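You operate a simulated robot arm through the tools that you are given. There is no shell and no other tool.

You are at the controls of a simulated robot arm. One attempt, no reset.

## Task
Open the tub in the cradle, empty the fresh bottle into it and close the tub.
Fine: spill none; put the bottle back on the bench. Set down upright: fresh bottle.

Only the result counts: the job must be done as asked and must still hold three seconds after the hand-in. Knocking over, shifting, dropping, spilling or breaking anything else fails it.

## Robot
A 6-joint arm with a two-finger parallel gripper, fixed in place. Base frame: the origin is on the floor under the middle of its stand, x ahead of it, y to its left, z up; the work surface is at about z = 880. Lengths are in mm, angles in rad, forces in N, time in s.
With the tool pointing down near the work surface it reaches from about 240 to 640 mm from the base axis. Its first joint turns from -1.152 to 1.152 rad. Payload 2.7 kg.
The tool frame sits at the grasp point between the pads (the TCP): z along the fingers, y along the line on which they close. The tips reach 23 mm beyond it. The gripper opens to 94 mm. The fingers are 38 mm wide and 10 mm thick; the gripper's body (54 by 96 mm) begins 39 mm behind the TCP.
Orientation is that of the tool frame in the base frame, as a unit quaternion [w, x, y, z]. With the fingers straight down and closing along the base's y, the tool's x points along the base's -x, its y along +y and its z along -z.

## Interface
- The arm moves only by the tool nudge_tool. Its argument "deltas" is a list of rows, each an object of numbers (a shift or turn left out is 0, a gripper value left out holds the last): "dx", "dy", "dz": the shift along the base's x, y, z in units of 250 mm (1.0 is 250 mm); "ax", "ay", "az": the turn, a rotation vector about the base's x, y, z in units of 180 degrees (1.0 is 180 degrees); "hand": the gripper command, from -1 (fully open) to 1 (shut), values between in proportion. In form: [{"dx": .., "dy": .., "dz": .., "ax": .., "ay": .., "az": .., "hand": ..}, ...]. A call has 1 to 20 rows; each row is the pose to reach, as a shift and turn from the pose commanded when the call began. A call with a number of a shift or a turn outside -1 to 1 is refused whole. Each row takes 0.2 s and may step no farther than 50 mm and 0.15 rad from the row before; otherwise, or with a gripper value out of range, the whole call is refused. Where a pose cannot be reached the arm comes as near as it can. A force on the tool above 40 N (or 10 N above the force at the start of the call, whichever is more), or a blocked arm, ends the call early, and 0.2 s more pass. The fingers move at their own pace (about 45 mm/s each) and stop on an object; they squeeze with about 24 N. The grip force told is the motor's: it shows also when the fingers shut on nothing. Time passes only in rows, and 0.2 s behind the last, so rows that repeat a pose let the fingers close. The reply holds the time, the measured pose of the TCP, the force on the tool along the base axes, the opening and the grip force, in the units named above and with some noise, with the torque about the TCP (base axes, N m) and any sound that the robot's microphone picked up.
- Cameras (640 x 400 px; columns grow to the right, rows downward): "scene" is fixed at [75.8, -449.2, 1395.3]; the picture's right is [0.72, -0.70, 0.00], its down [-0.53, -0.54, -0.66] and it looks along [0.46, 0.47, -0.76] (base axes); focal length 214 px, centre (320, 200). "wrist" rides on the gripper at [86, 16, -74] in the tool frame; the picture's right is [-0.18, 0.98, 0.00], its down [-0.58, -0.11, -0.81] and it looks along [-0.79, -0.15, 0.59] (tool axes); focal length 243 px, centre (320, 200). There is no depth. A picture from a camera that has moved, and an enlarged one, comes with that camera's place and axes in the base frame and with its lens. The place of the scene camera against the robot may be out by one fixed shift of up to 18 mm in any direction.
- snapshot(camera): a new picture of that camera. No time passes.
- inspect(camera, box): a new picture of the part [left, top, right, bottom] of that camera's present view, enlarged. No time passes.
- job_done(): hands the job in; it is judged then, once.

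Nothing tells you positions but the pictures and the camera data. Unless the task says otherwise, let go and move clear before handing in.

The tools are called by a JSON object that holds its "api" and its "payload". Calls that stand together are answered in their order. nudge_tool: Moves the arm, as the interface text tells. Its arguments: {"type":"object","properties":{"deltas":{"type":"array"}},"required":["deltas"]} The other tools are called the same way: snapshot (camera) takes a picture; inspect (camera, box) takes an enlarged picture of a part of a camera's view; job_done () hands the job in.

At the start:

```text
time: 0.0
tool_pos: [344.8, 287.2, 1208.3]
tcp_rot: [0.0, 0.0, 1.0, 0.0]
ft_force: [-0.3, -0.1, 0.3]
moment: [0.01, 0.0, -0.02]
opening: 94.0
grip_force: 0.1
```

scene: 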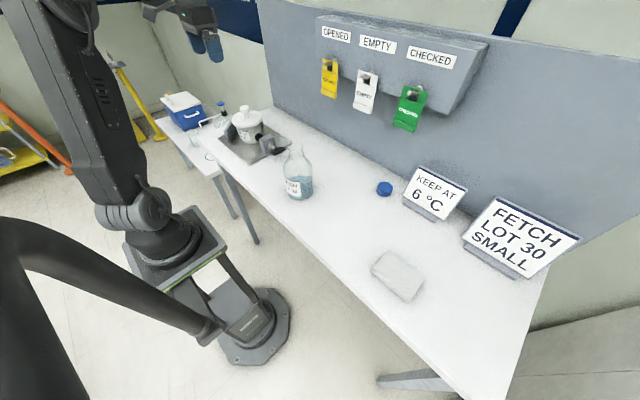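
wrist: 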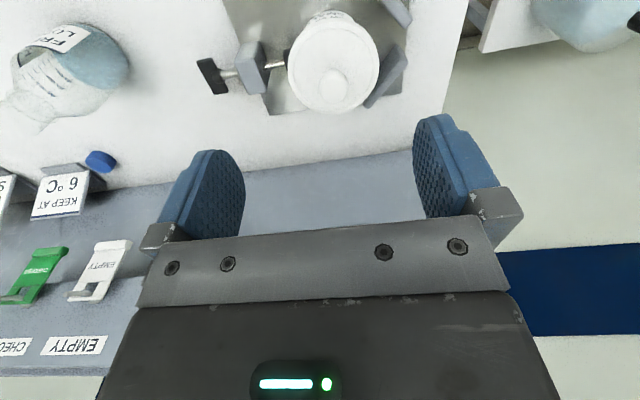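

I see a bench with a bottle (with a label, liquid inside, perhaps open), a blue cap, a tub in a cradle/vice with a lid, and some signs. I'll take enlarged views before moving.

{"api": "inspect", "payload": {"camera": "scene", "box": [200, 80, 340, 210]}}

{"api": "inspect", "payload": {"camera": "scene", "box": [340, 150, 600, 310]}}

{"api": "inspect", "payload": {"camera": "wrist", "box": [180, 0, 440, 160]}}

{"api": "inspect", "payload": {"camera": "wrist", "box": [0, 0, 200, 130]}}

{"api": "inspect", "payload": {"camera": "scene", "box": [150, 80, 230, 150]}}

```text
3.08 times, centred on (270, 145) of scene
camera zoom: at [75.8, -449.2, 1395.3], right [0.72, -0.7, 0.0], down [-0.53, -0.54, -0.66], along [0.46, 0.47, -0.76], focal length 660 px, centre (474, 369)
```

zoom: 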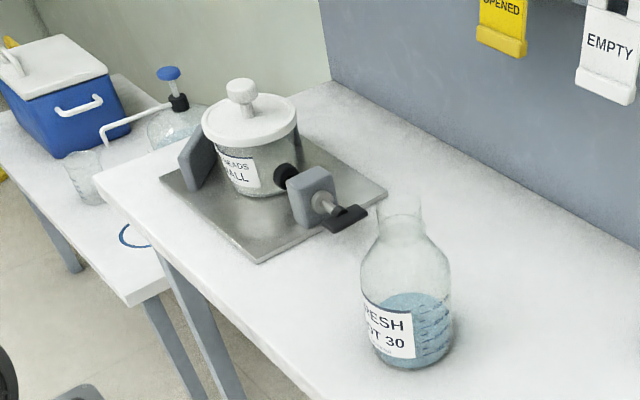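

```text
2.46 times, centred on (470, 230) of scene
camera zoom: at [75.8, -449.2, 1395.3], right [0.72, -0.7, 0.0], down [-0.53, -0.54, -0.66], along [0.46, 0.47, -0.76], focal length 528 px, centre (-49, 126)
```

zoom: 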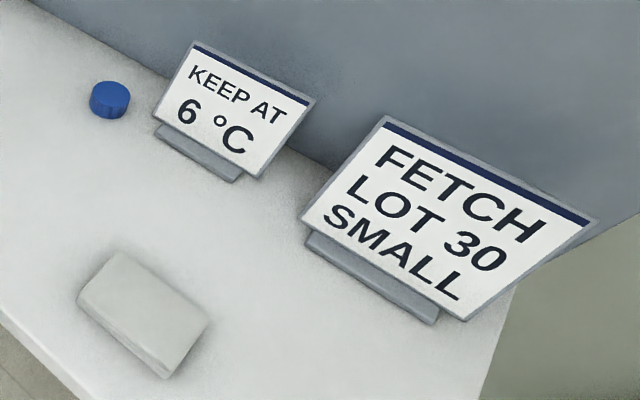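

```text
2.46 times, centred on (310, 80) of wrist
camera zoom: at [257.6, 304.4, 1282.4], right [0.18, 0.98, 0.0], down [0.58, -0.11, 0.81], along [0.79, -0.15, -0.59], focal length 597 px, centre (345, 495)
```

zoom: 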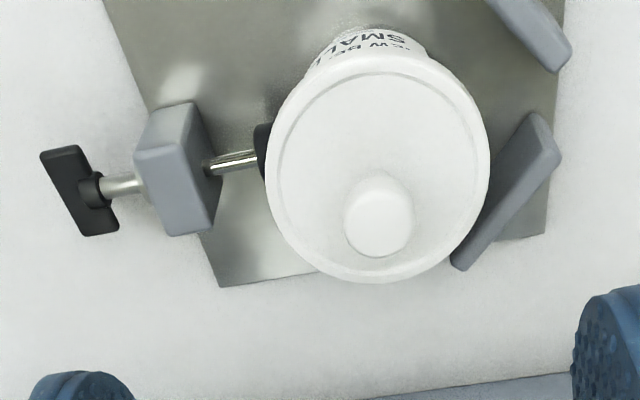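

```text
3.08 times, centred on (100, 65) of wrist
camera zoom: at [257.6, 304.4, 1282.4], right [0.18, 0.98, 0.0], down [0.58, -0.11, 0.81], along [0.79, -0.15, -0.59], focal length 746 px, centre (997, 615)
```

zoom: 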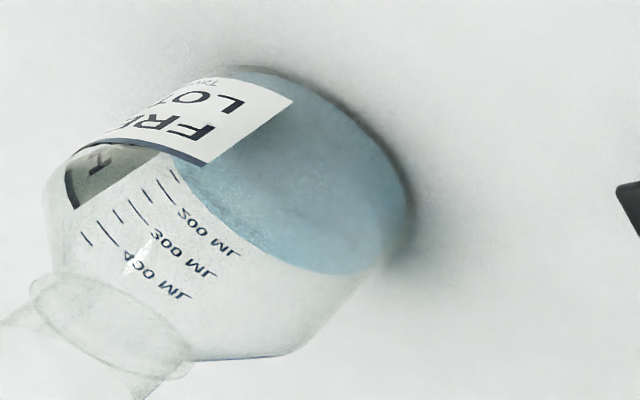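

```text
5.71 times, centred on (190, 115) of scene
camera zoom: at [75.8, -449.2, 1395.3], right [0.72, -0.7, 0.0], down [-0.53, -0.54, -0.66], along [0.46, 0.47, -0.76], focal length 1226 px, centre (1063, 686)
```

zoom: 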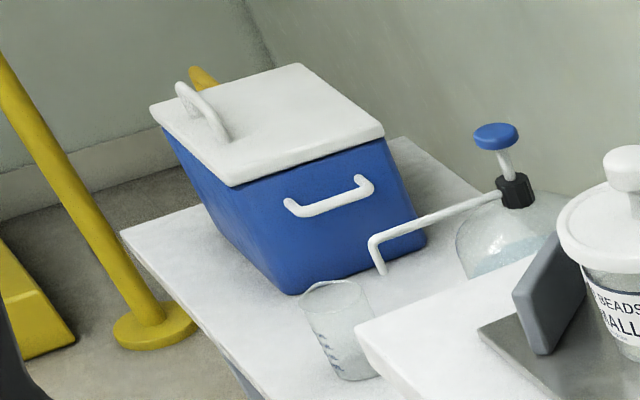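

I see an open 500 mL style bottle around (360, -55), the lidded tub in its clamp around (412, 293) with a knob near z≈990, and a loose blue cap around (570, -250). Next I shift the arm for a second wrist view so I can triangulate.

{"api": "nudge_tool", "payload": {"deltas": [{"dx": -0.07, "dy": -0.13}, {"dx": -0.14, "dy": -0.26}, {"dx": -0.21, "dy": -0.39}, {"dx": -0.28, "dy": -0.52}, {"dx": -0.28, "dy": -0.52}]}}

{"api": "snapshot", "payload": {"camera": "wrist"}}

{"api": "snapshot", "payload": {"camera": "scene"}}

```text
time: 1.2
tool_pos: [274.8, 156.4, 1207.7]
tcp_rot: [0.001, 0.0, 1.0, 0.0]
ft_force: [0.2, 0.1, 0.2]
moment: [0.01, 0.01, -0.04]
opening: 94.0
grip_force: 0.1
```

```text
taken
camera wrist: at [186.8, 173.1, 1281.5], right [0.18, 0.98, 0.0], down [0.58, -0.11, 0.81], along [0.79, -0.15, -0.59], focal length 243 px, centre (320, 200)
```

wrist: 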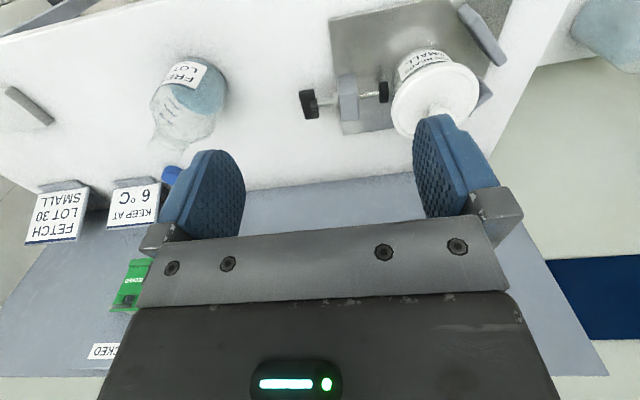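

```text
taken
```

scene: 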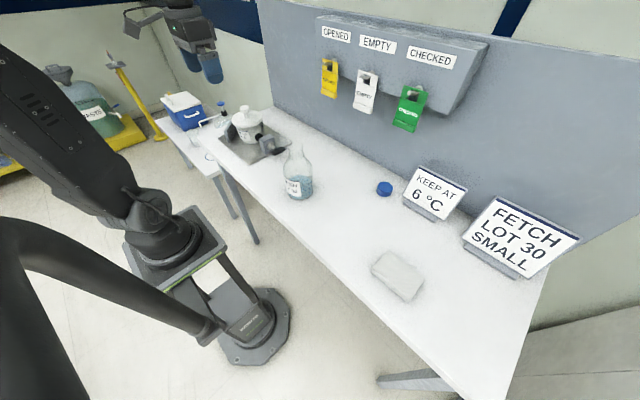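

{"api": "inspect", "payload": {"camera": "wrist", "box": [290, 0, 530, 150]}}

{"api": "inspect", "payload": {"camera": "wrist", "box": [120, 30, 280, 180]}}

{"api": "inspect", "payload": {"camera": "scene", "box": [270, 135, 330, 205]}}

{"api": "inspect", "payload": {"camera": "scene", "box": [210, 95, 300, 165]}}

```text
2.67 times, centred on (410, 75) of wrist
camera zoom: at [186.8, 173.1, 1281.5], right [0.18, 0.98, 0.0], down [0.58, -0.11, 0.81], along [0.79, -0.15, -0.59], focal length 647 px, centre (80, 533)
```

zoom: 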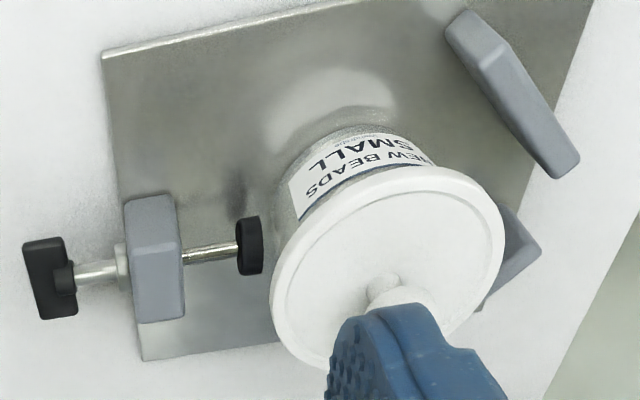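

```text
2.67 times, centred on (200, 105) of wrist
camera zoom: at [186.8, 173.1, 1281.5], right [0.18, 0.98, 0.0], down [0.58, -0.11, 0.81], along [0.79, -0.15, -0.59], focal length 647 px, centre (640, 453)
```

zoom: 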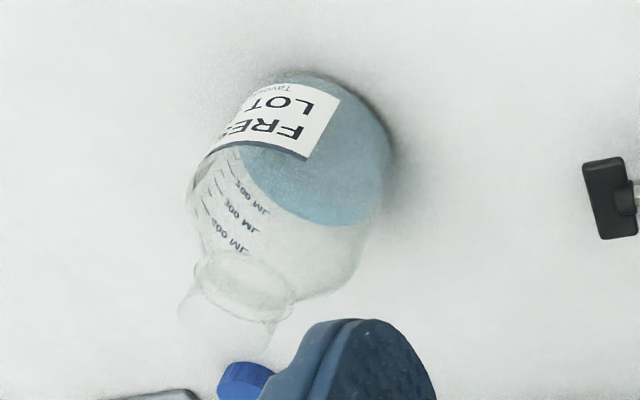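

```text
5.71 times, centred on (300, 170) of scene
camera zoom: at [75.8, -449.2, 1395.3], right [0.72, -0.7, 0.0], down [-0.53, -0.54, -0.66], along [0.46, 0.47, -0.76], focal length 1226 px, centre (434, 371)
```

zoom: 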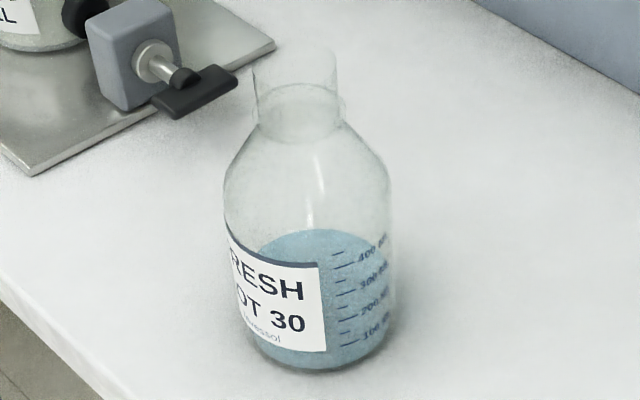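

```text
5.71 times, centred on (255, 130) of scene
camera zoom: at [75.8, -449.2, 1395.3], right [0.72, -0.7, 0.0], down [-0.53, -0.54, -0.66], along [0.46, 0.47, -0.76], focal length 1226 px, centre (691, 600)
```

zoom: 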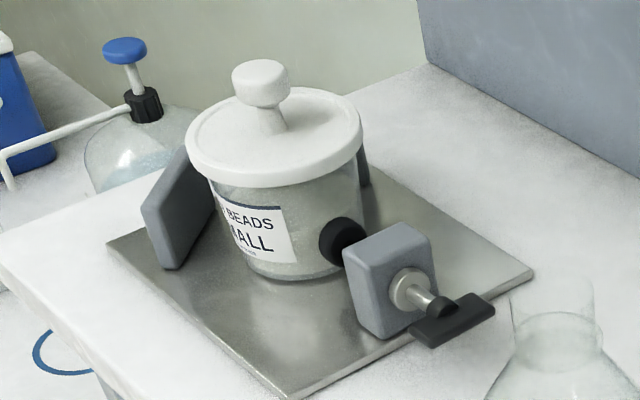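

The ring of the bottle neck triangulates to (356, -56, 1024), with the mouth at z≈1058, and the lid centre comes out near (400, 294, 974) with the knob top near z≈1010. I'll go above the knob for a closer look.

{"api": "nudge_tool", "payload": {"deltas": [{"dx": 0.1, "dy": 0.11, "dz": -0.076}, {"dx": 0.2, "dy": 0.22, "dz": -0.152}, {"dx": 0.3, "dy": 0.33, "dz": -0.228}, {"dx": 0.4, "dy": 0.44, "dz": -0.304}, {"dx": 0.5, "dy": 0.547, "dz": -0.38}, {"dx": 0.5, "dy": 0.547, "dz": -0.38}]}}

{"api": "snapshot", "payload": {"camera": "wrist"}}

{"api": "inspect", "payload": {"camera": "scene", "box": [200, 60, 320, 160]}}

```text
time: 2.6
tool_pos: [399.9, 293.9, 1115.2]
tcp_rot: [0.0, 0.001, 1.0, 0.001]
ft_force: [0.6, -0.4, -0.6]
moment: [-0.05, -0.02, 0.01]
opening: 94.1
grip_force: 0.1
```

```text
taken
camera wrist: at [312.4, 310.5, 1189.2], right [0.18, 0.98, 0.0], down [0.58, -0.11, 0.81], along [0.79, -0.15, -0.59], focal length 243 px, centre (320, 200)
```

wrist: 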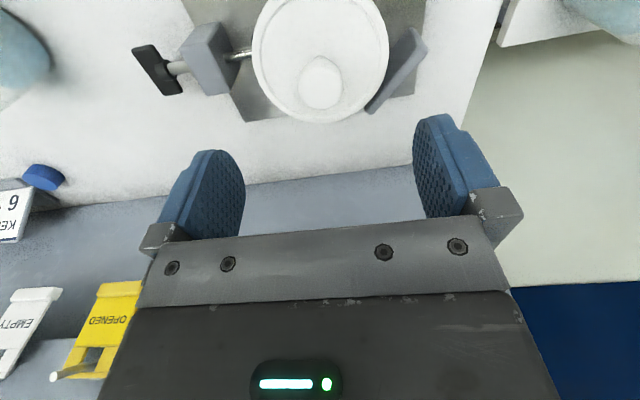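

```text
4.00 times, centred on (260, 110) of scene
camera zoom: at [75.8, -449.2, 1395.3], right [0.72, -0.7, 0.0], down [-0.53, -0.54, -0.66], along [0.46, 0.47, -0.76], focal length 858 px, centre (560, 560)
```

zoom: 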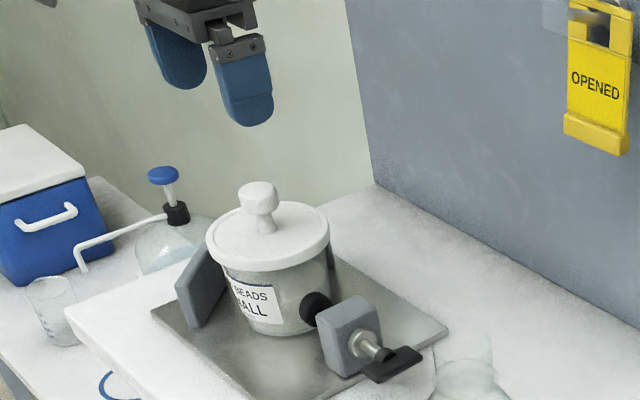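

{"api": "inspect", "payload": {"camera": "wrist", "box": [220, 0, 420, 130]}}

{"api": "inspect", "payload": {"camera": "wrist", "box": [120, 0, 280, 110]}}

```text
3.08 times, centred on (320, 65) of wrist
camera zoom: at [312.4, 310.5, 1189.2], right [0.18, 0.98, 0.0], down [0.58, -0.11, 0.81], along [0.79, -0.15, -0.59], focal length 746 px, centre (320, 615)
```

zoom: 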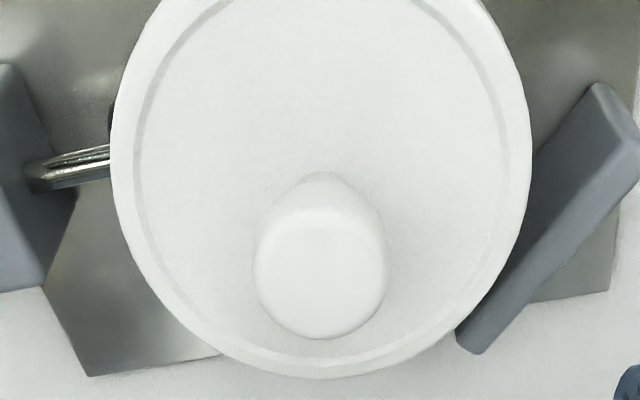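

```text
3.64 times, centred on (200, 55) of wrist
camera zoom: at [312.4, 310.5, 1189.2], right [0.18, 0.98, 0.0], down [0.58, -0.11, 0.81], along [0.79, -0.15, -0.59], focal length 882 px, centre (756, 727)
```

zoom: 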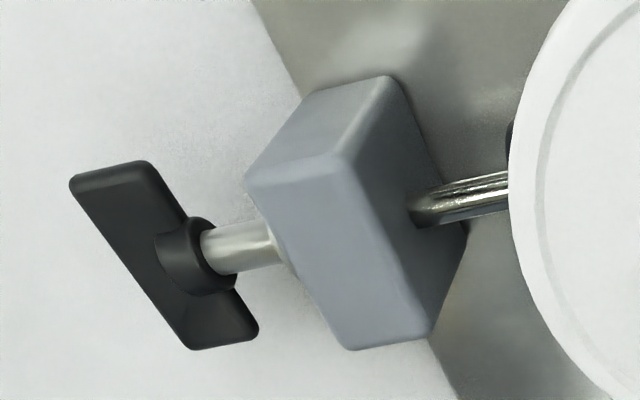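

The knob is right ahead of the fingers. I'll take one more offset view to fix its x and z exactly before going down.

{"api": "nudge_tool", "payload": {"deltas": [{"dx": -0.06, "dy": -0.15}, {"dx": -0.12, "dy": -0.3}, {"dx": -0.12, "dy": -0.3}]}}

{"api": "inspect", "payload": {"camera": "wrist", "box": [320, 0, 520, 130]}}

{"api": "snapshot", "payload": {"camera": "wrist"}}

```text
time: 3.4
tool_pos: [369.1, 218.5, 1113.9]
tcp_rot: [0.001, 0.0, 1.0, 0.001]
ft_force: [0.7, 0.3, -0.2]
moment: [0.01, 0.01, 0.03]
opening: 94.0
grip_force: 0.1
```

```text
3.08 times, centred on (420, 65) of wrist
camera zoom: at [282.3, 235.9, 1188.9], right [0.18, 0.98, 0.0], down [0.58, -0.11, 0.81], along [0.79, -0.15, -0.59], focal length 746 px, centre (12, 615)
```

zoom: 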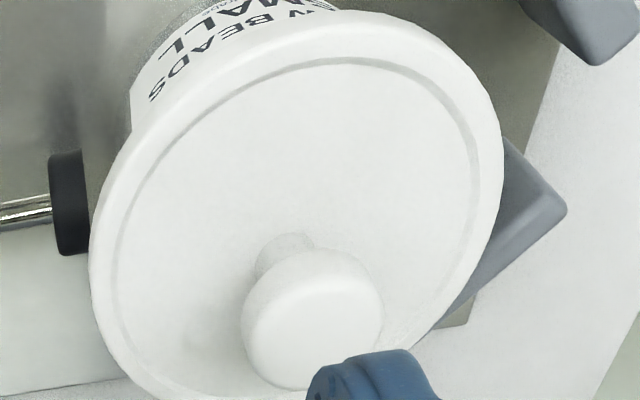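

```text
taken
camera wrist: at [282.3, 235.9, 1188.9], right [0.18, 0.98, 0.0], down [0.58, -0.11, 0.81], along [0.79, -0.15, -0.59], focal length 243 px, centre (320, 200)
```

wrist: 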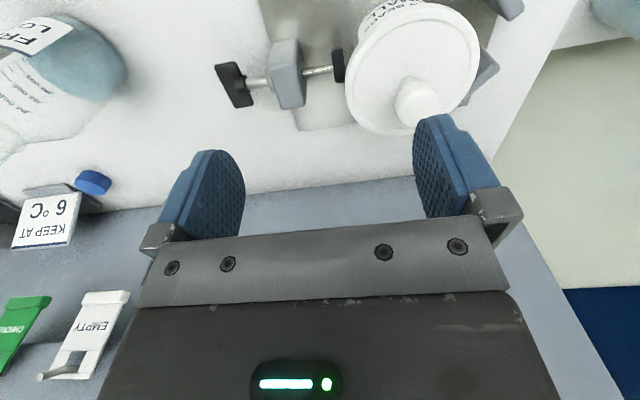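

The knob head comes out near (406, 292, 1010). I'll descend to just above it and check alignment.

{"api": "nudge_tool", "payload": {"deltas": [{"dx": 0.05, "dy": 0.1, "dz": -0.05}, {"dx": 0.1, "dy": 0.2, "dz": -0.13}, {"dx": 0.145, "dy": 0.292, "dz": -0.213}, {"dx": 0.145, "dy": 0.292, "dz": -0.213}]}}

{"api": "snapshot", "payload": {"camera": "wrist"}}

{"api": "inspect", "payload": {"camera": "scene", "box": [200, 60, 320, 160]}}

```text
time: 4.4
tool_pos: [406.1, 293.4, 1061.0]
tcp_rot: [0.001, 0.0, 1.0, 0.001]
ft_force: [-0.4, 0.1, 0.6]
moment: [-0.02, -0.01, 0.0]
opening: 93.7
grip_force: 0.1
```

```text
taken
camera wrist: at [318.6, 309.9, 1135.2], right [0.18, 0.98, 0.0], down [0.58, -0.11, 0.81], along [0.79, -0.15, -0.59], focal length 243 px, centre (320, 200)
```

wrist: 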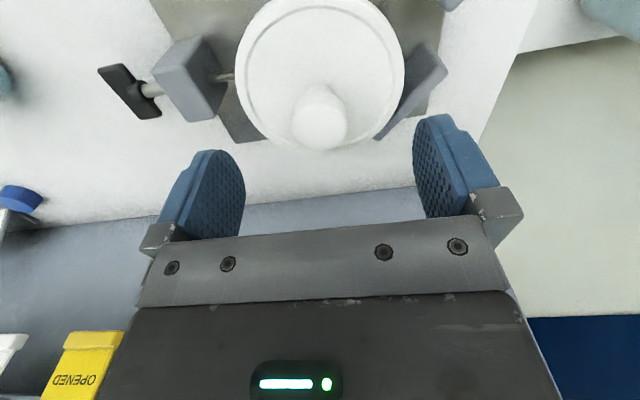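

```text
4.00 times, centred on (260, 110) of scene
camera zoom: at [75.8, -449.2, 1395.3], right [0.72, -0.7, 0.0], down [-0.53, -0.54, -0.66], along [0.46, 0.47, -0.76], focal length 858 px, centre (560, 560)
```

zoom: 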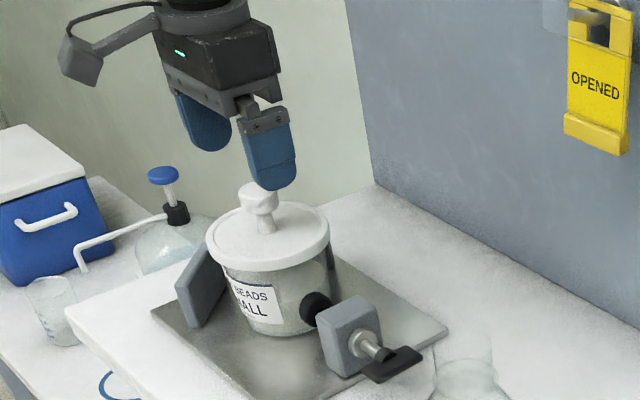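

The fingers straddle the knob well. I'll descend to around z=1009 with the pads still open, watching the force.

{"api": "nudge_tool", "payload": {"deltas": [{"dx": 0.008, "dz": -0.06}, {"dx": 0.008, "dz": -0.12}, {"dx": 0.008, "dz": -0.17}, {"dx": 0.008, "dz": -0.204}, {"dx": 0.008, "dz": -0.204}]}}

{"api": "snapshot", "payload": {"camera": "wrist"}}

{"api": "inspect", "payload": {"camera": "scene", "box": [200, 60, 320, 160]}}

```text
time: 5.6
tool_pos: [407.4, 292.7, 1009.7]
tcp_rot: [0.0, 0.001, 1.0, 0.0]
ft_force: [0.1, 0.3, 0.8]
moment: [0.01, 0.0, -0.01]
opening: 93.9
grip_force: 0.1
```

```text
taken
camera wrist: at [320.0, 309.3, 1083.2], right [0.18, 0.98, 0.0], down [0.58, -0.11, 0.81], along [0.79, -0.15, -0.59], focal length 243 px, centre (320, 200)
```

wrist: 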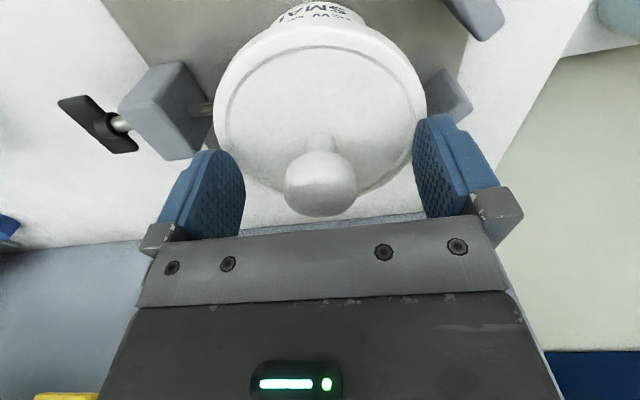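

```text
4.00 times, centred on (260, 110) of scene
camera zoom: at [75.8, -449.2, 1395.3], right [0.72, -0.7, 0.0], down [-0.53, -0.54, -0.66], along [0.46, 0.47, -0.76], focal length 858 px, centre (560, 560)
```

zoom: 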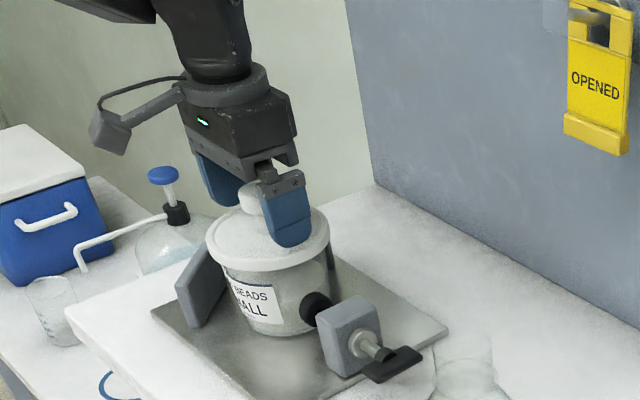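

The knob head sits right at the grasp point. I'll close the gripper on it.

{"api": "nudge_tool", "payload": {"deltas": [{"hand": 1}, {"hand": 1}, {"hand": 1}, {"hand": 1}, {"hand": 1}, {"hand": 1}]}}

{"api": "snapshot", "payload": {"camera": "wrist"}}

{"api": "inspect", "payload": {"camera": "scene", "box": [200, 60, 320, 160]}}

```text
time: 7.0
tool_pos: [406.8, 293.5, 1008.3]
tcp_rot: [0.0, 0.0, 1.0, 0.0]
ft_force: [0.2, -0.2, -3.0]
moment: [-0.04, -0.03, -0.03]
opening: 32.6
grip_force: 24.5
```

```text
taken
camera wrist: at [320.0, 309.3, 1083.2], right [0.18, 0.98, 0.0], down [0.58, -0.11, 0.81], along [0.79, -0.15, -0.59], focal length 243 px, centre (320, 200)
```

wrist: 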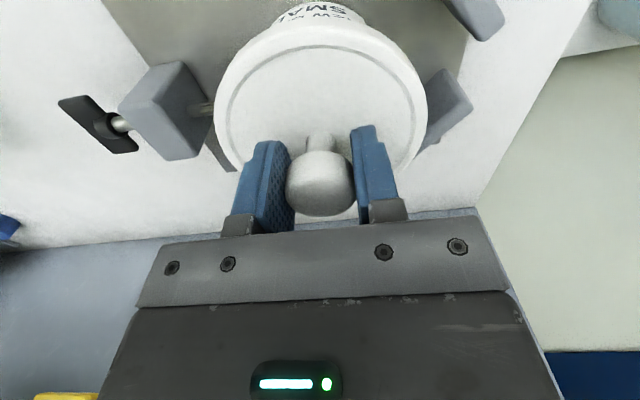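

```text
4.00 times, centred on (260, 110) of scene
camera zoom: at [75.8, -449.2, 1395.3], right [0.72, -0.7, 0.0], down [-0.53, -0.54, -0.66], along [0.46, 0.47, -0.76], focal length 858 px, centre (560, 560)
```

zoom: 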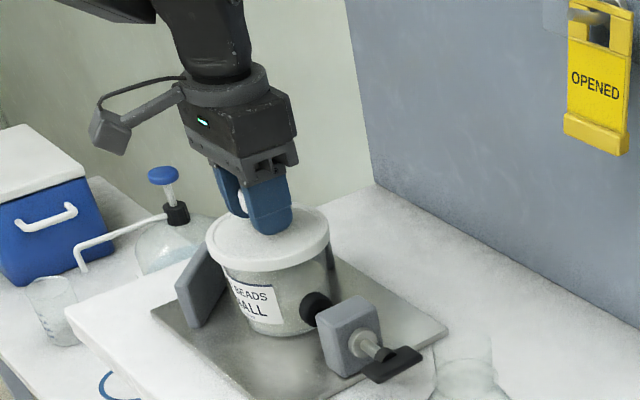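

The knob is gripped (32.6 mm, 24.5 N). I'll lift gently by a few millimetres and read the force to learn whether it lifts free or is screwed/stuck.

{"api": "nudge_tool", "payload": {"deltas": [{"dz": 0.004}, {"dz": 0.008}, {"dz": 0.012}]}}

{"api": "inspect", "payload": {"camera": "scene", "box": [210, 90, 300, 160]}}

```text
time: 7.8
tool_pos: [407.4, 292.1, 1011.7]
tcp_rot: [0.0, -0.001, 1.0, 0.0]
ft_force: [-0.1, 0.5, -0.7]
moment: [-0.01, -0.01, -0.01]
opening: 32.4
grip_force: 23.6
heard: snap
```

```text
5.71 times, centred on (255, 125) of scene
camera zoom: at [75.8, -449.2, 1395.3], right [0.72, -0.7, 0.0], down [-0.53, -0.54, -0.66], along [0.46, 0.47, -0.76], focal length 1226 px, centre (691, 629)
```

zoom: 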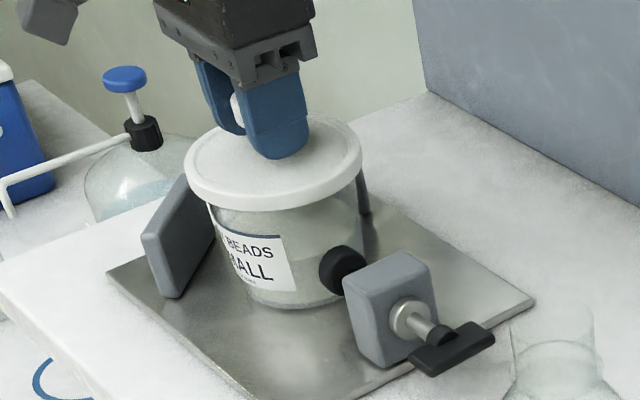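

A "snap" was heard and the lid has popped free with only ~1 N of load. I'll lift it clear and check that the tub stays put.

{"api": "nudge_tool", "payload": {"deltas": [{"dz": 0.02}, {"dz": 0.05}, {"dz": 0.1}, {"dz": 0.18}, {"dz": 0.26}, {"dz": 0.34}, {"dz": 0.34}]}}

{"api": "snapshot", "payload": {"camera": "wrist"}}

{"api": "inspect", "payload": {"camera": "scene", "box": [200, 60, 320, 160]}}

```text
time: 9.4
tool_pos: [408.2, 292.4, 1097.8]
tcp_rot: [0.001, 0.0, 1.0, 0.001]
ft_force: [-0.6, 0.1, -0.8]
moment: [-0.01, -0.01, 0.01]
opening: 32.6
grip_force: 23.7
```

```text
taken
camera wrist: at [321.5, 309.5, 1172.3], right [0.18, 0.98, 0.0], down [0.58, -0.11, 0.81], along [0.79, -0.15, -0.59], focal length 243 px, centre (320, 200)
```

wrist: 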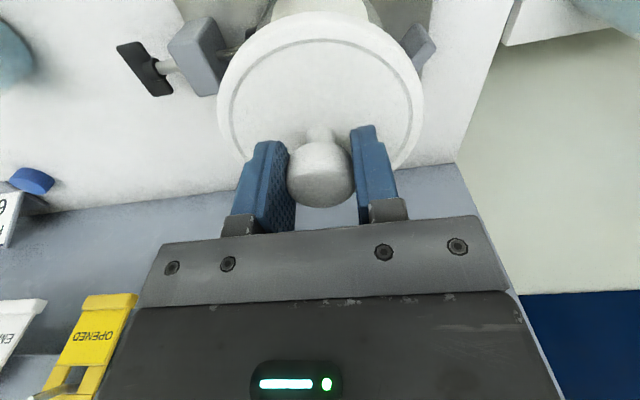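

```text
4.00 times, centred on (260, 110) of scene
camera zoom: at [75.8, -449.2, 1395.3], right [0.72, -0.7, 0.0], down [-0.53, -0.54, -0.66], along [0.46, 0.47, -0.76], focal length 858 px, centre (560, 560)
```

zoom: 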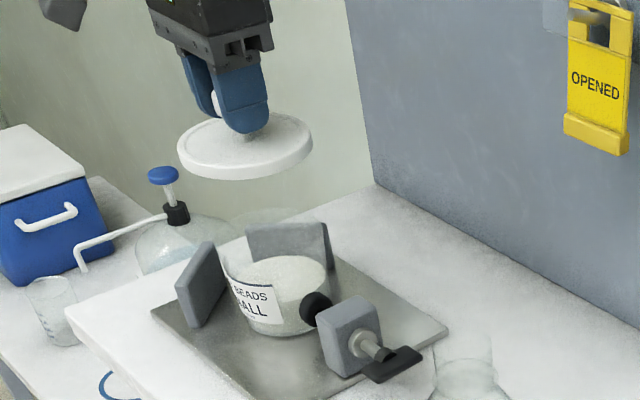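

The tub is open with white beads partway up and it stayed put. I'll carry the lid to a free spot on the bench around (440, 90), between the clamp handle and bottle.

{"api": "nudge_tool", "payload": {"deltas": [{"dx": 0.03, "dy": -0.16}, {"dx": 0.06, "dy": -0.32}, {"dx": 0.09, "dy": -0.48}, {"dx": 0.12, "dy": -0.64}, {"dx": 0.128, "dy": -0.808, "dz": -0.08}, {"dx": 0.128, "dy": -0.808, "dz": -0.25}, {"dx": 0.128, "dy": -0.808, "dz": -0.4}, {"dx": 0.128, "dy": -0.808, "dz": -0.48}, {"dx": 0.128, "dy": -0.808, "dz": -0.48}]}}

{"api": "snapshot", "payload": {"camera": "wrist"}}

{"api": "snapshot", "payload": {"camera": "scene"}}

{"api": "inspect", "payload": {"camera": "scene", "box": [210, 90, 330, 200]}}

```text
time: 11.4
tool_pos: [440.3, 90.6, 975.6]
tcp_rot: [-0.001, 0.0, 1.0, 0.0]
ft_force: [0.5, -0.3, -0.4]
moment: [0.0, -0.02, -0.03]
opening: 32.3
grip_force: 23.8
```

```text
taken
camera wrist: at [352.9, 106.9, 1051.0], right [0.18, 0.98, 0.0], down [0.58, -0.11, 0.81], along [0.79, -0.15, -0.59], focal length 243 px, centre (320, 200)
```

wrist: 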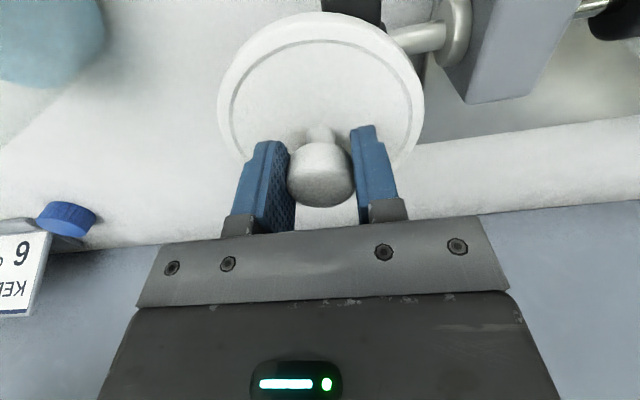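

```text
taken
```

scene: 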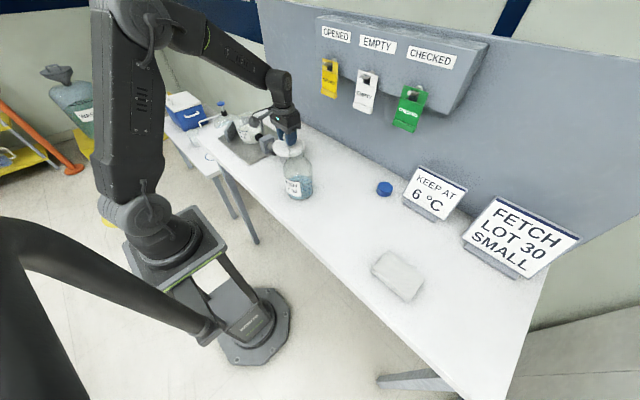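

```text
3.64 times, centred on (270, 145) of scene
camera zoom: at [75.8, -449.2, 1395.3], right [0.72, -0.7, 0.0], down [-0.53, -0.54, -0.66], along [0.46, 0.47, -0.76], focal length 780 px, centre (502, 400)
```

zoom: 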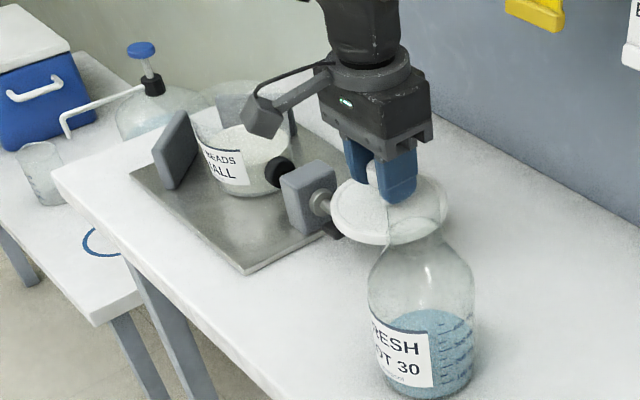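

Recomputing the clamp, its T-handle is at about (408, 113, 918), so this spot is too close to it. I'll rise and move the lid to a clearer spot around (495, 25) before lowering.

{"api": "nudge_tool", "payload": {"deltas": [{"dz": 0.16}, {"dx": 0.1, "dy": -0.12, "dz": 0.16}, {"dx": 0.22, "dy": -0.26, "dz": 0.16}, {"dx": 0.22, "dy": -0.26, "dz": 0.02}, {"dx": 0.22, "dy": -0.26, "dz": -0.08}, {"dx": 0.22, "dy": -0.26, "dz": -0.08}]}}

{"api": "snapshot", "payload": {"camera": "wrist"}}

{"api": "inspect", "payload": {"camera": "scene", "box": [230, 100, 350, 200]}}

```text
time: 12.8
tool_pos: [495.7, 24.0, 956.2]
tcp_rot: [0.0, 0.0, 1.0, 0.0]
ft_force: [-0.8, 0.0, -0.5]
moment: [0.01, 0.0, 0.04]
opening: 32.3
grip_force: 24.3
```

```text
taken
camera wrist: at [408.5, 41.3, 1031.4], right [0.18, 0.98, 0.0], down [0.58, -0.11, 0.81], along [0.79, -0.15, -0.59], focal length 243 px, centre (320, 200)
```

wrist: 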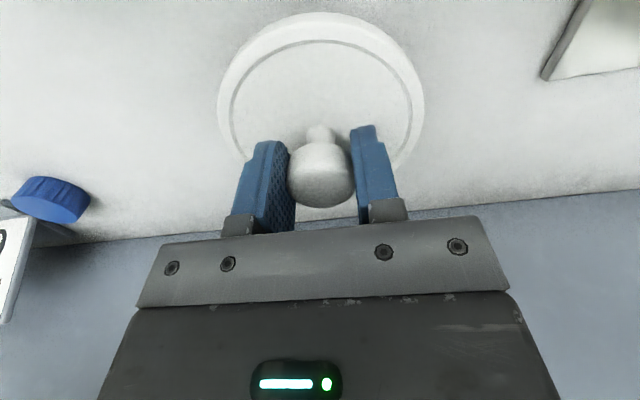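

```text
4.00 times, centred on (290, 150) of scene
camera zoom: at [75.8, -449.2, 1395.3], right [0.72, -0.7, 0.0], down [-0.53, -0.54, -0.66], along [0.46, 0.47, -0.76], focal length 858 px, centre (440, 400)
```

zoom: 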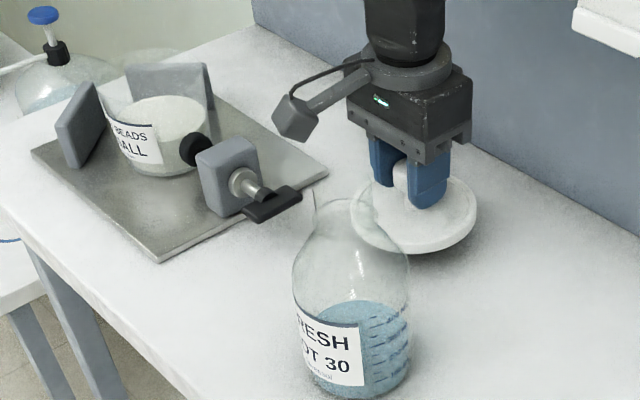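

The lid hangs clear above the free bench. I'll lower it in small steps watching for contact.

{"api": "nudge_tool", "payload": {"deltas": [{"dz": -0.03}, {"dz": -0.06}, {"dz": -0.08}, {"dz": -0.088}]}}

{"api": "inspect", "payload": {"camera": "scene", "box": [270, 110, 350, 180]}}

```text
time: 13.8
tool_pos: [494.9, 25.6, 934.9]
tcp_rot: [0.0, 0.0, 1.0, 0.0]
ft_force: [0.6, 0.7, 0.4]
moment: [-0.01, 0.01, 0.01]
opening: 32.1
grip_force: 24.7
```

```text
5.71 times, centred on (310, 145) of scene
camera zoom: at [75.8, -449.2, 1395.3], right [0.72, -0.7, 0.0], down [-0.53, -0.54, -0.66], along [0.46, 0.47, -0.76], focal length 1226 px, centre (377, 514)
```

zoom: 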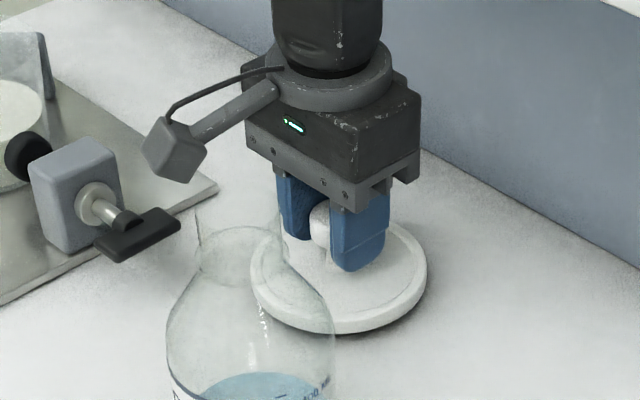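

{"api": "nudge_tool", "payload": {"deltas": [{"dz": -0.006}, {"dz": -0.012}]}}

```text
time: 14.4
tool_pos: [495.6, 23.7, 930.5]
tcp_rot: [0.0, 0.0, 1.0, 0.0]
ft_force: [-1.1, 0.0, -0.2]
moment: [0.01, -0.01, -0.04]
opening: 32.3
grip_force: 23.7
```

No contact yet at about 931 mm. I'll keep lowering in 1.5 mm steps.

{"api": "nudge_tool", "payload": {"deltas": [{"dz": -0.006}, {"dz": -0.012}]}}

```text
time: 15.0
tool_pos: [495.5, 25.9, 929.7]
tcp_rot: [-0.001, 0.0, 1.0, 0.0]
ft_force: [0.2, -0.1, -1.3]
moment: [0.01, -0.01, -0.01]
opening: 32.4
grip_force: 24.3
```

{"api": "nudge_tool", "payload": {"deltas": [{"dz": -0.006}, {"dz": -0.012}]}}

```text
time: 15.6
tool_pos: [495.0, 25.2, 927.4]
tcp_rot: [0.0, -0.001, 1.0, 0.001]
ft_force: [-6.2, 0.0, 11.5]
moment: [0.03, 0.63, -0.04]
opening: 32.4
grip_force: 23.7
```

Contact with the bench at about 927.5. I'll ease up slightly and release the lid.

{"api": "nudge_tool", "payload": {"deltas": [{"dz": 0.005}, {"dz": 0.005}]}}

{"api": "nudge_tool", "payload": {"deltas": [{"hand": 0.2}, {"hand": 0.2}, {"hand": -0.3}, {"hand": -0.3}, {"hand": -0.3}, {"hand": -0.3}]}}

{"api": "snapshot", "payload": {"camera": "wrist"}}

```text
time: 16.2
tool_pos: [495.8, 24.4, 925.2]
tcp_rot: [0.001, 0.0, 1.0, 0.0]
ft_force: [0.1, 1.6, 3.2]
moment: [0.02, -0.06, 0.0]
opening: 32.4
grip_force: 24.2
```

```text
time: 17.6
tool_pos: [494.9, 24.2, 926.9]
tcp_rot: [-0.001, 0.0, 1.0, -0.001]
ft_force: [-0.1, -0.1, -0.8]
moment: [-0.01, -0.01, -0.02]
opening: 61.1
grip_force: 0.0
```

```text
taken
camera wrist: at [408.1, 41.6, 1001.2], right [0.18, 0.98, 0.0], down [0.58, -0.11, 0.81], along [0.79, -0.15, -0.59], focal length 243 px, centre (320, 200)
```

wrist: 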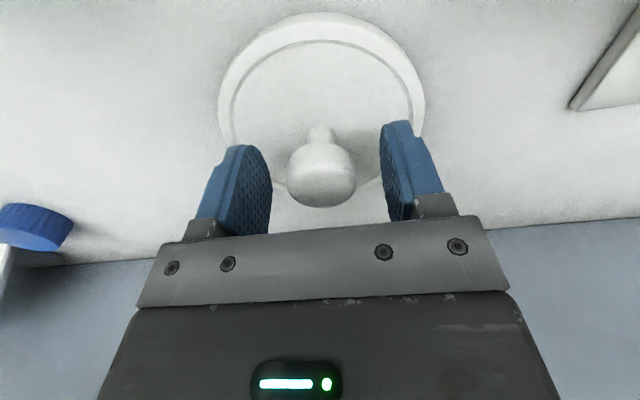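

The lid is resting on the bench at about (495, 25). I'll rise straight up, open fully and take fresh wrist views over the bottle to pin down its axis.

{"api": "nudge_tool", "payload": {"deltas": [{"dz": 0.1}, {"dz": 0.28}, {"dz": 0.46, "hand": -1}, {"dz": 0.64}, {"dz": 0.82}, {"dz": 1.0}, {"dx": -0.15, "dy": -0.08, "dz": 1.0}, {"dx": -0.3, "dy": -0.16, "dz": 1.0}, {"dx": -0.45, "dy": -0.24, "dz": 1.0}, {"dx": -0.6, "dy": -0.34, "dz": 1.0}, {"dx": -0.6, "dy": -0.34, "dz": 1.0}]}}

{"api": "snapshot", "payload": {"camera": "wrist"}}

{"api": "inspect", "payload": {"camera": "wrist", "box": [240, 0, 400, 100]}}

{"api": "snapshot", "payload": {"camera": "scene"}}

```text
time: 18.8
tool_pos: [491.0, 25.2, 1101.6]
tcp_rot: [-0.023, 0.001, 1.0, 0.002]
ft_force: [0.5, 0.0, -0.3]
moment: [0.03, 0.04, 0.04]
opening: 93.9
grip_force: 0.0
stopped in row 5: the force on the tool passed its limit at 65 N (the readings are from after the stop); the commanded pose is now the measured one
```

```text
taken
camera wrist: at [406.2, 43.0, 1181.1], right [0.19, 0.98, -0.01], down [0.62, -0.11, 0.78], along [0.77, -0.15, -0.63], focal length 243 px, centre (320, 200)
```

wrist: 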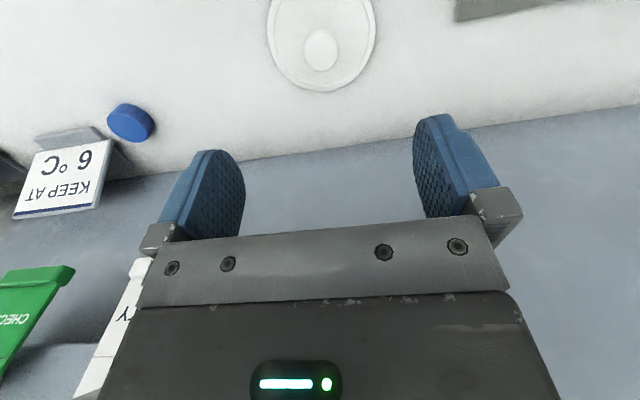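

```text
4.00 times, centred on (320, 50) of wrist
camera zoom: at [406.2, 43.0, 1181.1], right [0.19, 0.98, -0.01], down [0.62, -0.11, 0.78], along [0.77, -0.15, -0.63], focal length 970 px, centre (320, 800)
```

zoom: 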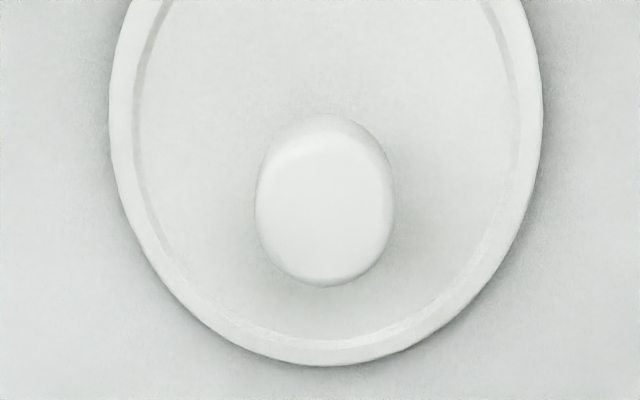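

```text
taken
```

scene: 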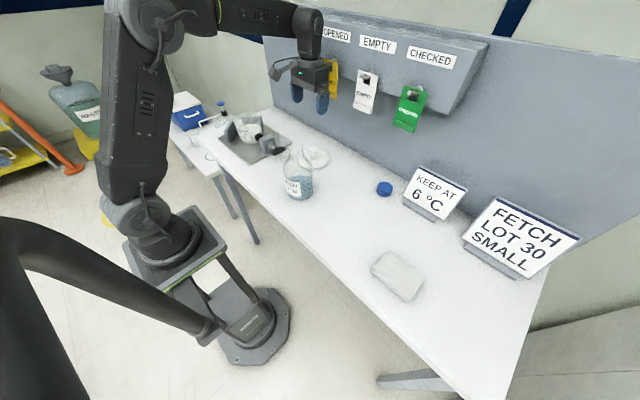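

The arm brushed the wall rack while rising at x≈491 (the call stopped by itself). I'll back off down and toward the base, restore the tool tilt, and then check the rack tags.

{"api": "nudge_tool", "payload": {"deltas": [{"dz": -0.06}, {"dx": -0.14, "dz": -0.06, "ay": -0.007}, {"dx": -0.3, "dz": -0.02, "ay": -0.0146}, {"dx": -0.44, "dy": -0.13, "dz": 0.06, "ay": -0.0146}, {"dx": -0.56, "dy": -0.24, "dz": 0.14, "ay": -0.0146}, {"dx": -0.604, "dy": -0.34, "dz": 0.24, "ay": -0.0146}, {"dx": -0.604, "dy": -0.34, "dz": 0.3, "ay": -0.0146}, {"dx": -0.604, "dy": -0.34, "dz": 0.3, "ay": -0.0146}]}}

{"api": "snapshot", "payload": {"camera": "scene"}}

{"api": "snapshot", "payload": {"camera": "wrist"}}

{"api": "inspect", "payload": {"camera": "scene", "box": [300, 10, 500, 140]}}

{"api": "inspect", "payload": {"camera": "wrist", "box": [240, 0, 400, 100]}}

```text
refused: row 4 steps farther than a row can; nothing moved
```

```text
taken
```

scene: 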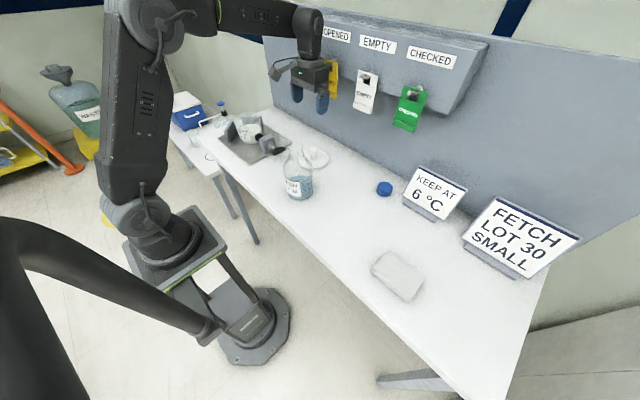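

```text
taken
camera wrist: at [406.2, 43.0, 1181.1], right [0.19, 0.98, -0.01], down [0.62, -0.11, 0.78], along [0.77, -0.15, -0.63], focal length 243 px, centre (320, 200)
```

wrist: 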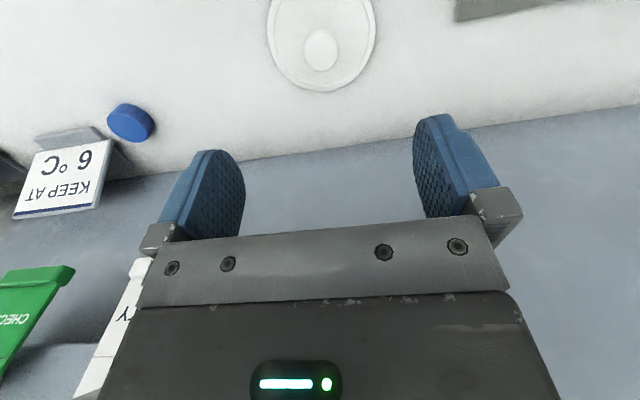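

```text
3.08 times, centred on (400, 75) of scene
camera zoom: at [75.8, -449.2, 1395.3], right [0.72, -0.7, 0.0], down [-0.53, -0.54, -0.66], along [0.46, 0.47, -0.76], focal length 660 px, centre (74, 585)
```

zoom: 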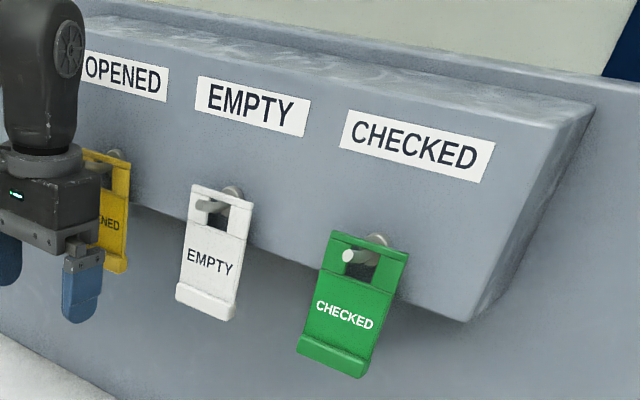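

```text
4.00 times, centred on (320, 50) of wrist
camera zoom: at [406.2, 43.0, 1181.1], right [0.19, 0.98, -0.01], down [0.62, -0.11, 0.78], along [0.77, -0.15, -0.63], focal length 970 px, centre (320, 800)
```

zoom: 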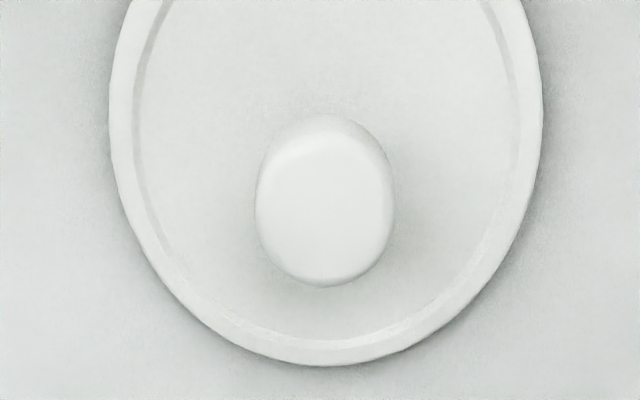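

{"api": "nudge_tool", "payload": {"deltas": [{"dx": -0.05, "dz": -0.04}, {"dx": -0.16, "dz": -0.06, "ay": -0.007}, {"dx": -0.3, "dz": -0.02, "ay": -0.0146}, {"dx": -0.42, "dy": -0.1, "dz": 0.05, "ay": -0.0146}, {"dx": -0.52, "dy": -0.21, "dz": 0.12, "ay": -0.0146}, {"dx": -0.6, "dy": -0.31, "dz": 0.2, "ay": -0.0146}, {"dx": -0.604, "dy": -0.34, "dz": 0.3, "ay": -0.0146}, {"dx": -0.604, "dy": -0.34, "dz": 0.3, "ay": -0.0146}]}}

{"api": "snapshot", "payload": {"camera": "scene"}}

{"api": "snapshot", "payload": {"camera": "wrist"}}

{"api": "inspect", "payload": {"camera": "scene", "box": [300, 10, 500, 140]}}

{"api": "inspect", "payload": {"camera": "wrist", "box": [240, 0, 400, 100]}}

```text
time: 20.6
tool_pos: [339.7, -60.0, 1175.2]
tcp_rot: [0.0, 0.001, 1.0, 0.002]
ft_force: [0.1, 0.4, -0.2]
moment: [-0.01, -0.02, 0.0]
opening: 94.0
grip_force: 0.0
```

```text
taken
```

scene: 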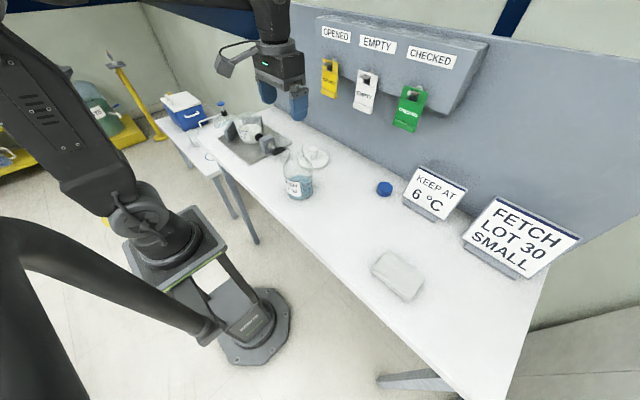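

```text
taken
camera wrist: at [251.9, -42.7, 1250.5], right [0.19, 0.98, 0.0], down [0.58, -0.11, 0.81], along [0.79, -0.15, -0.59], focal length 243 px, centre (320, 200)
```

wrist: 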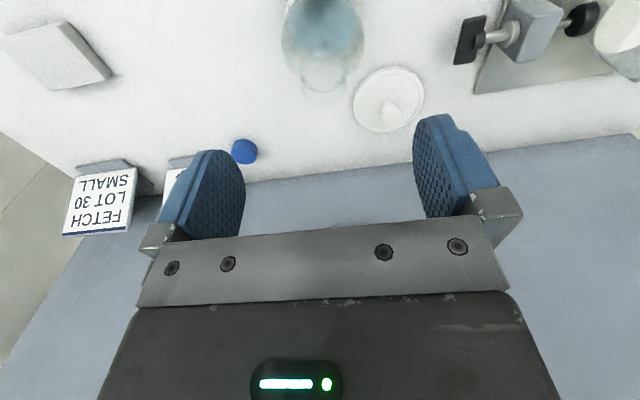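

```text
3.08 times, centred on (400, 75) of scene
camera zoom: at [75.8, -449.2, 1395.3], right [0.72, -0.7, 0.0], down [-0.53, -0.54, -0.66], along [0.46, 0.47, -0.76], focal length 660 px, centre (74, 585)
```

zoom: 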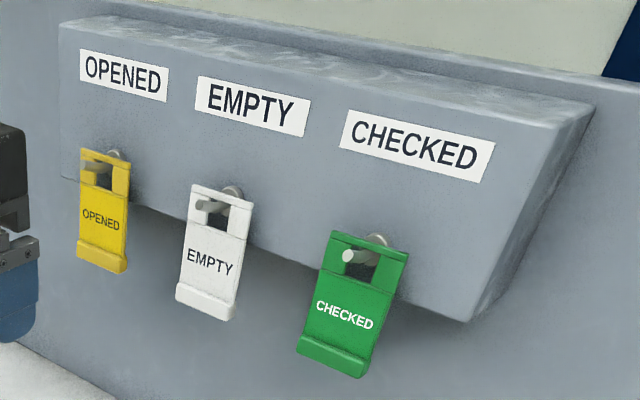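

```text
4.00 times, centred on (320, 50) of wrist
camera zoom: at [251.9, -42.7, 1250.5], right [0.19, 0.98, 0.0], down [0.58, -0.11, 0.81], along [0.79, -0.15, -0.59], focal length 970 px, centre (320, 800)
```

zoom: 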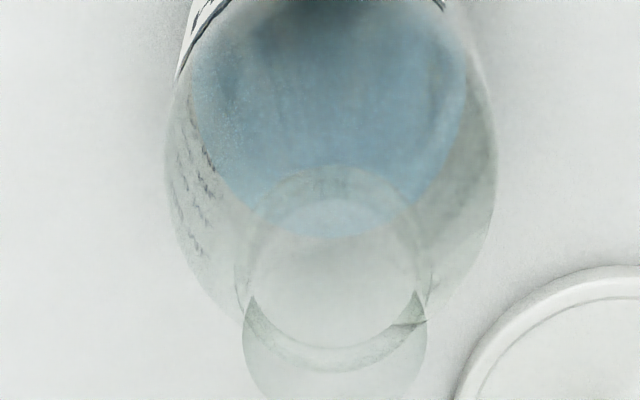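

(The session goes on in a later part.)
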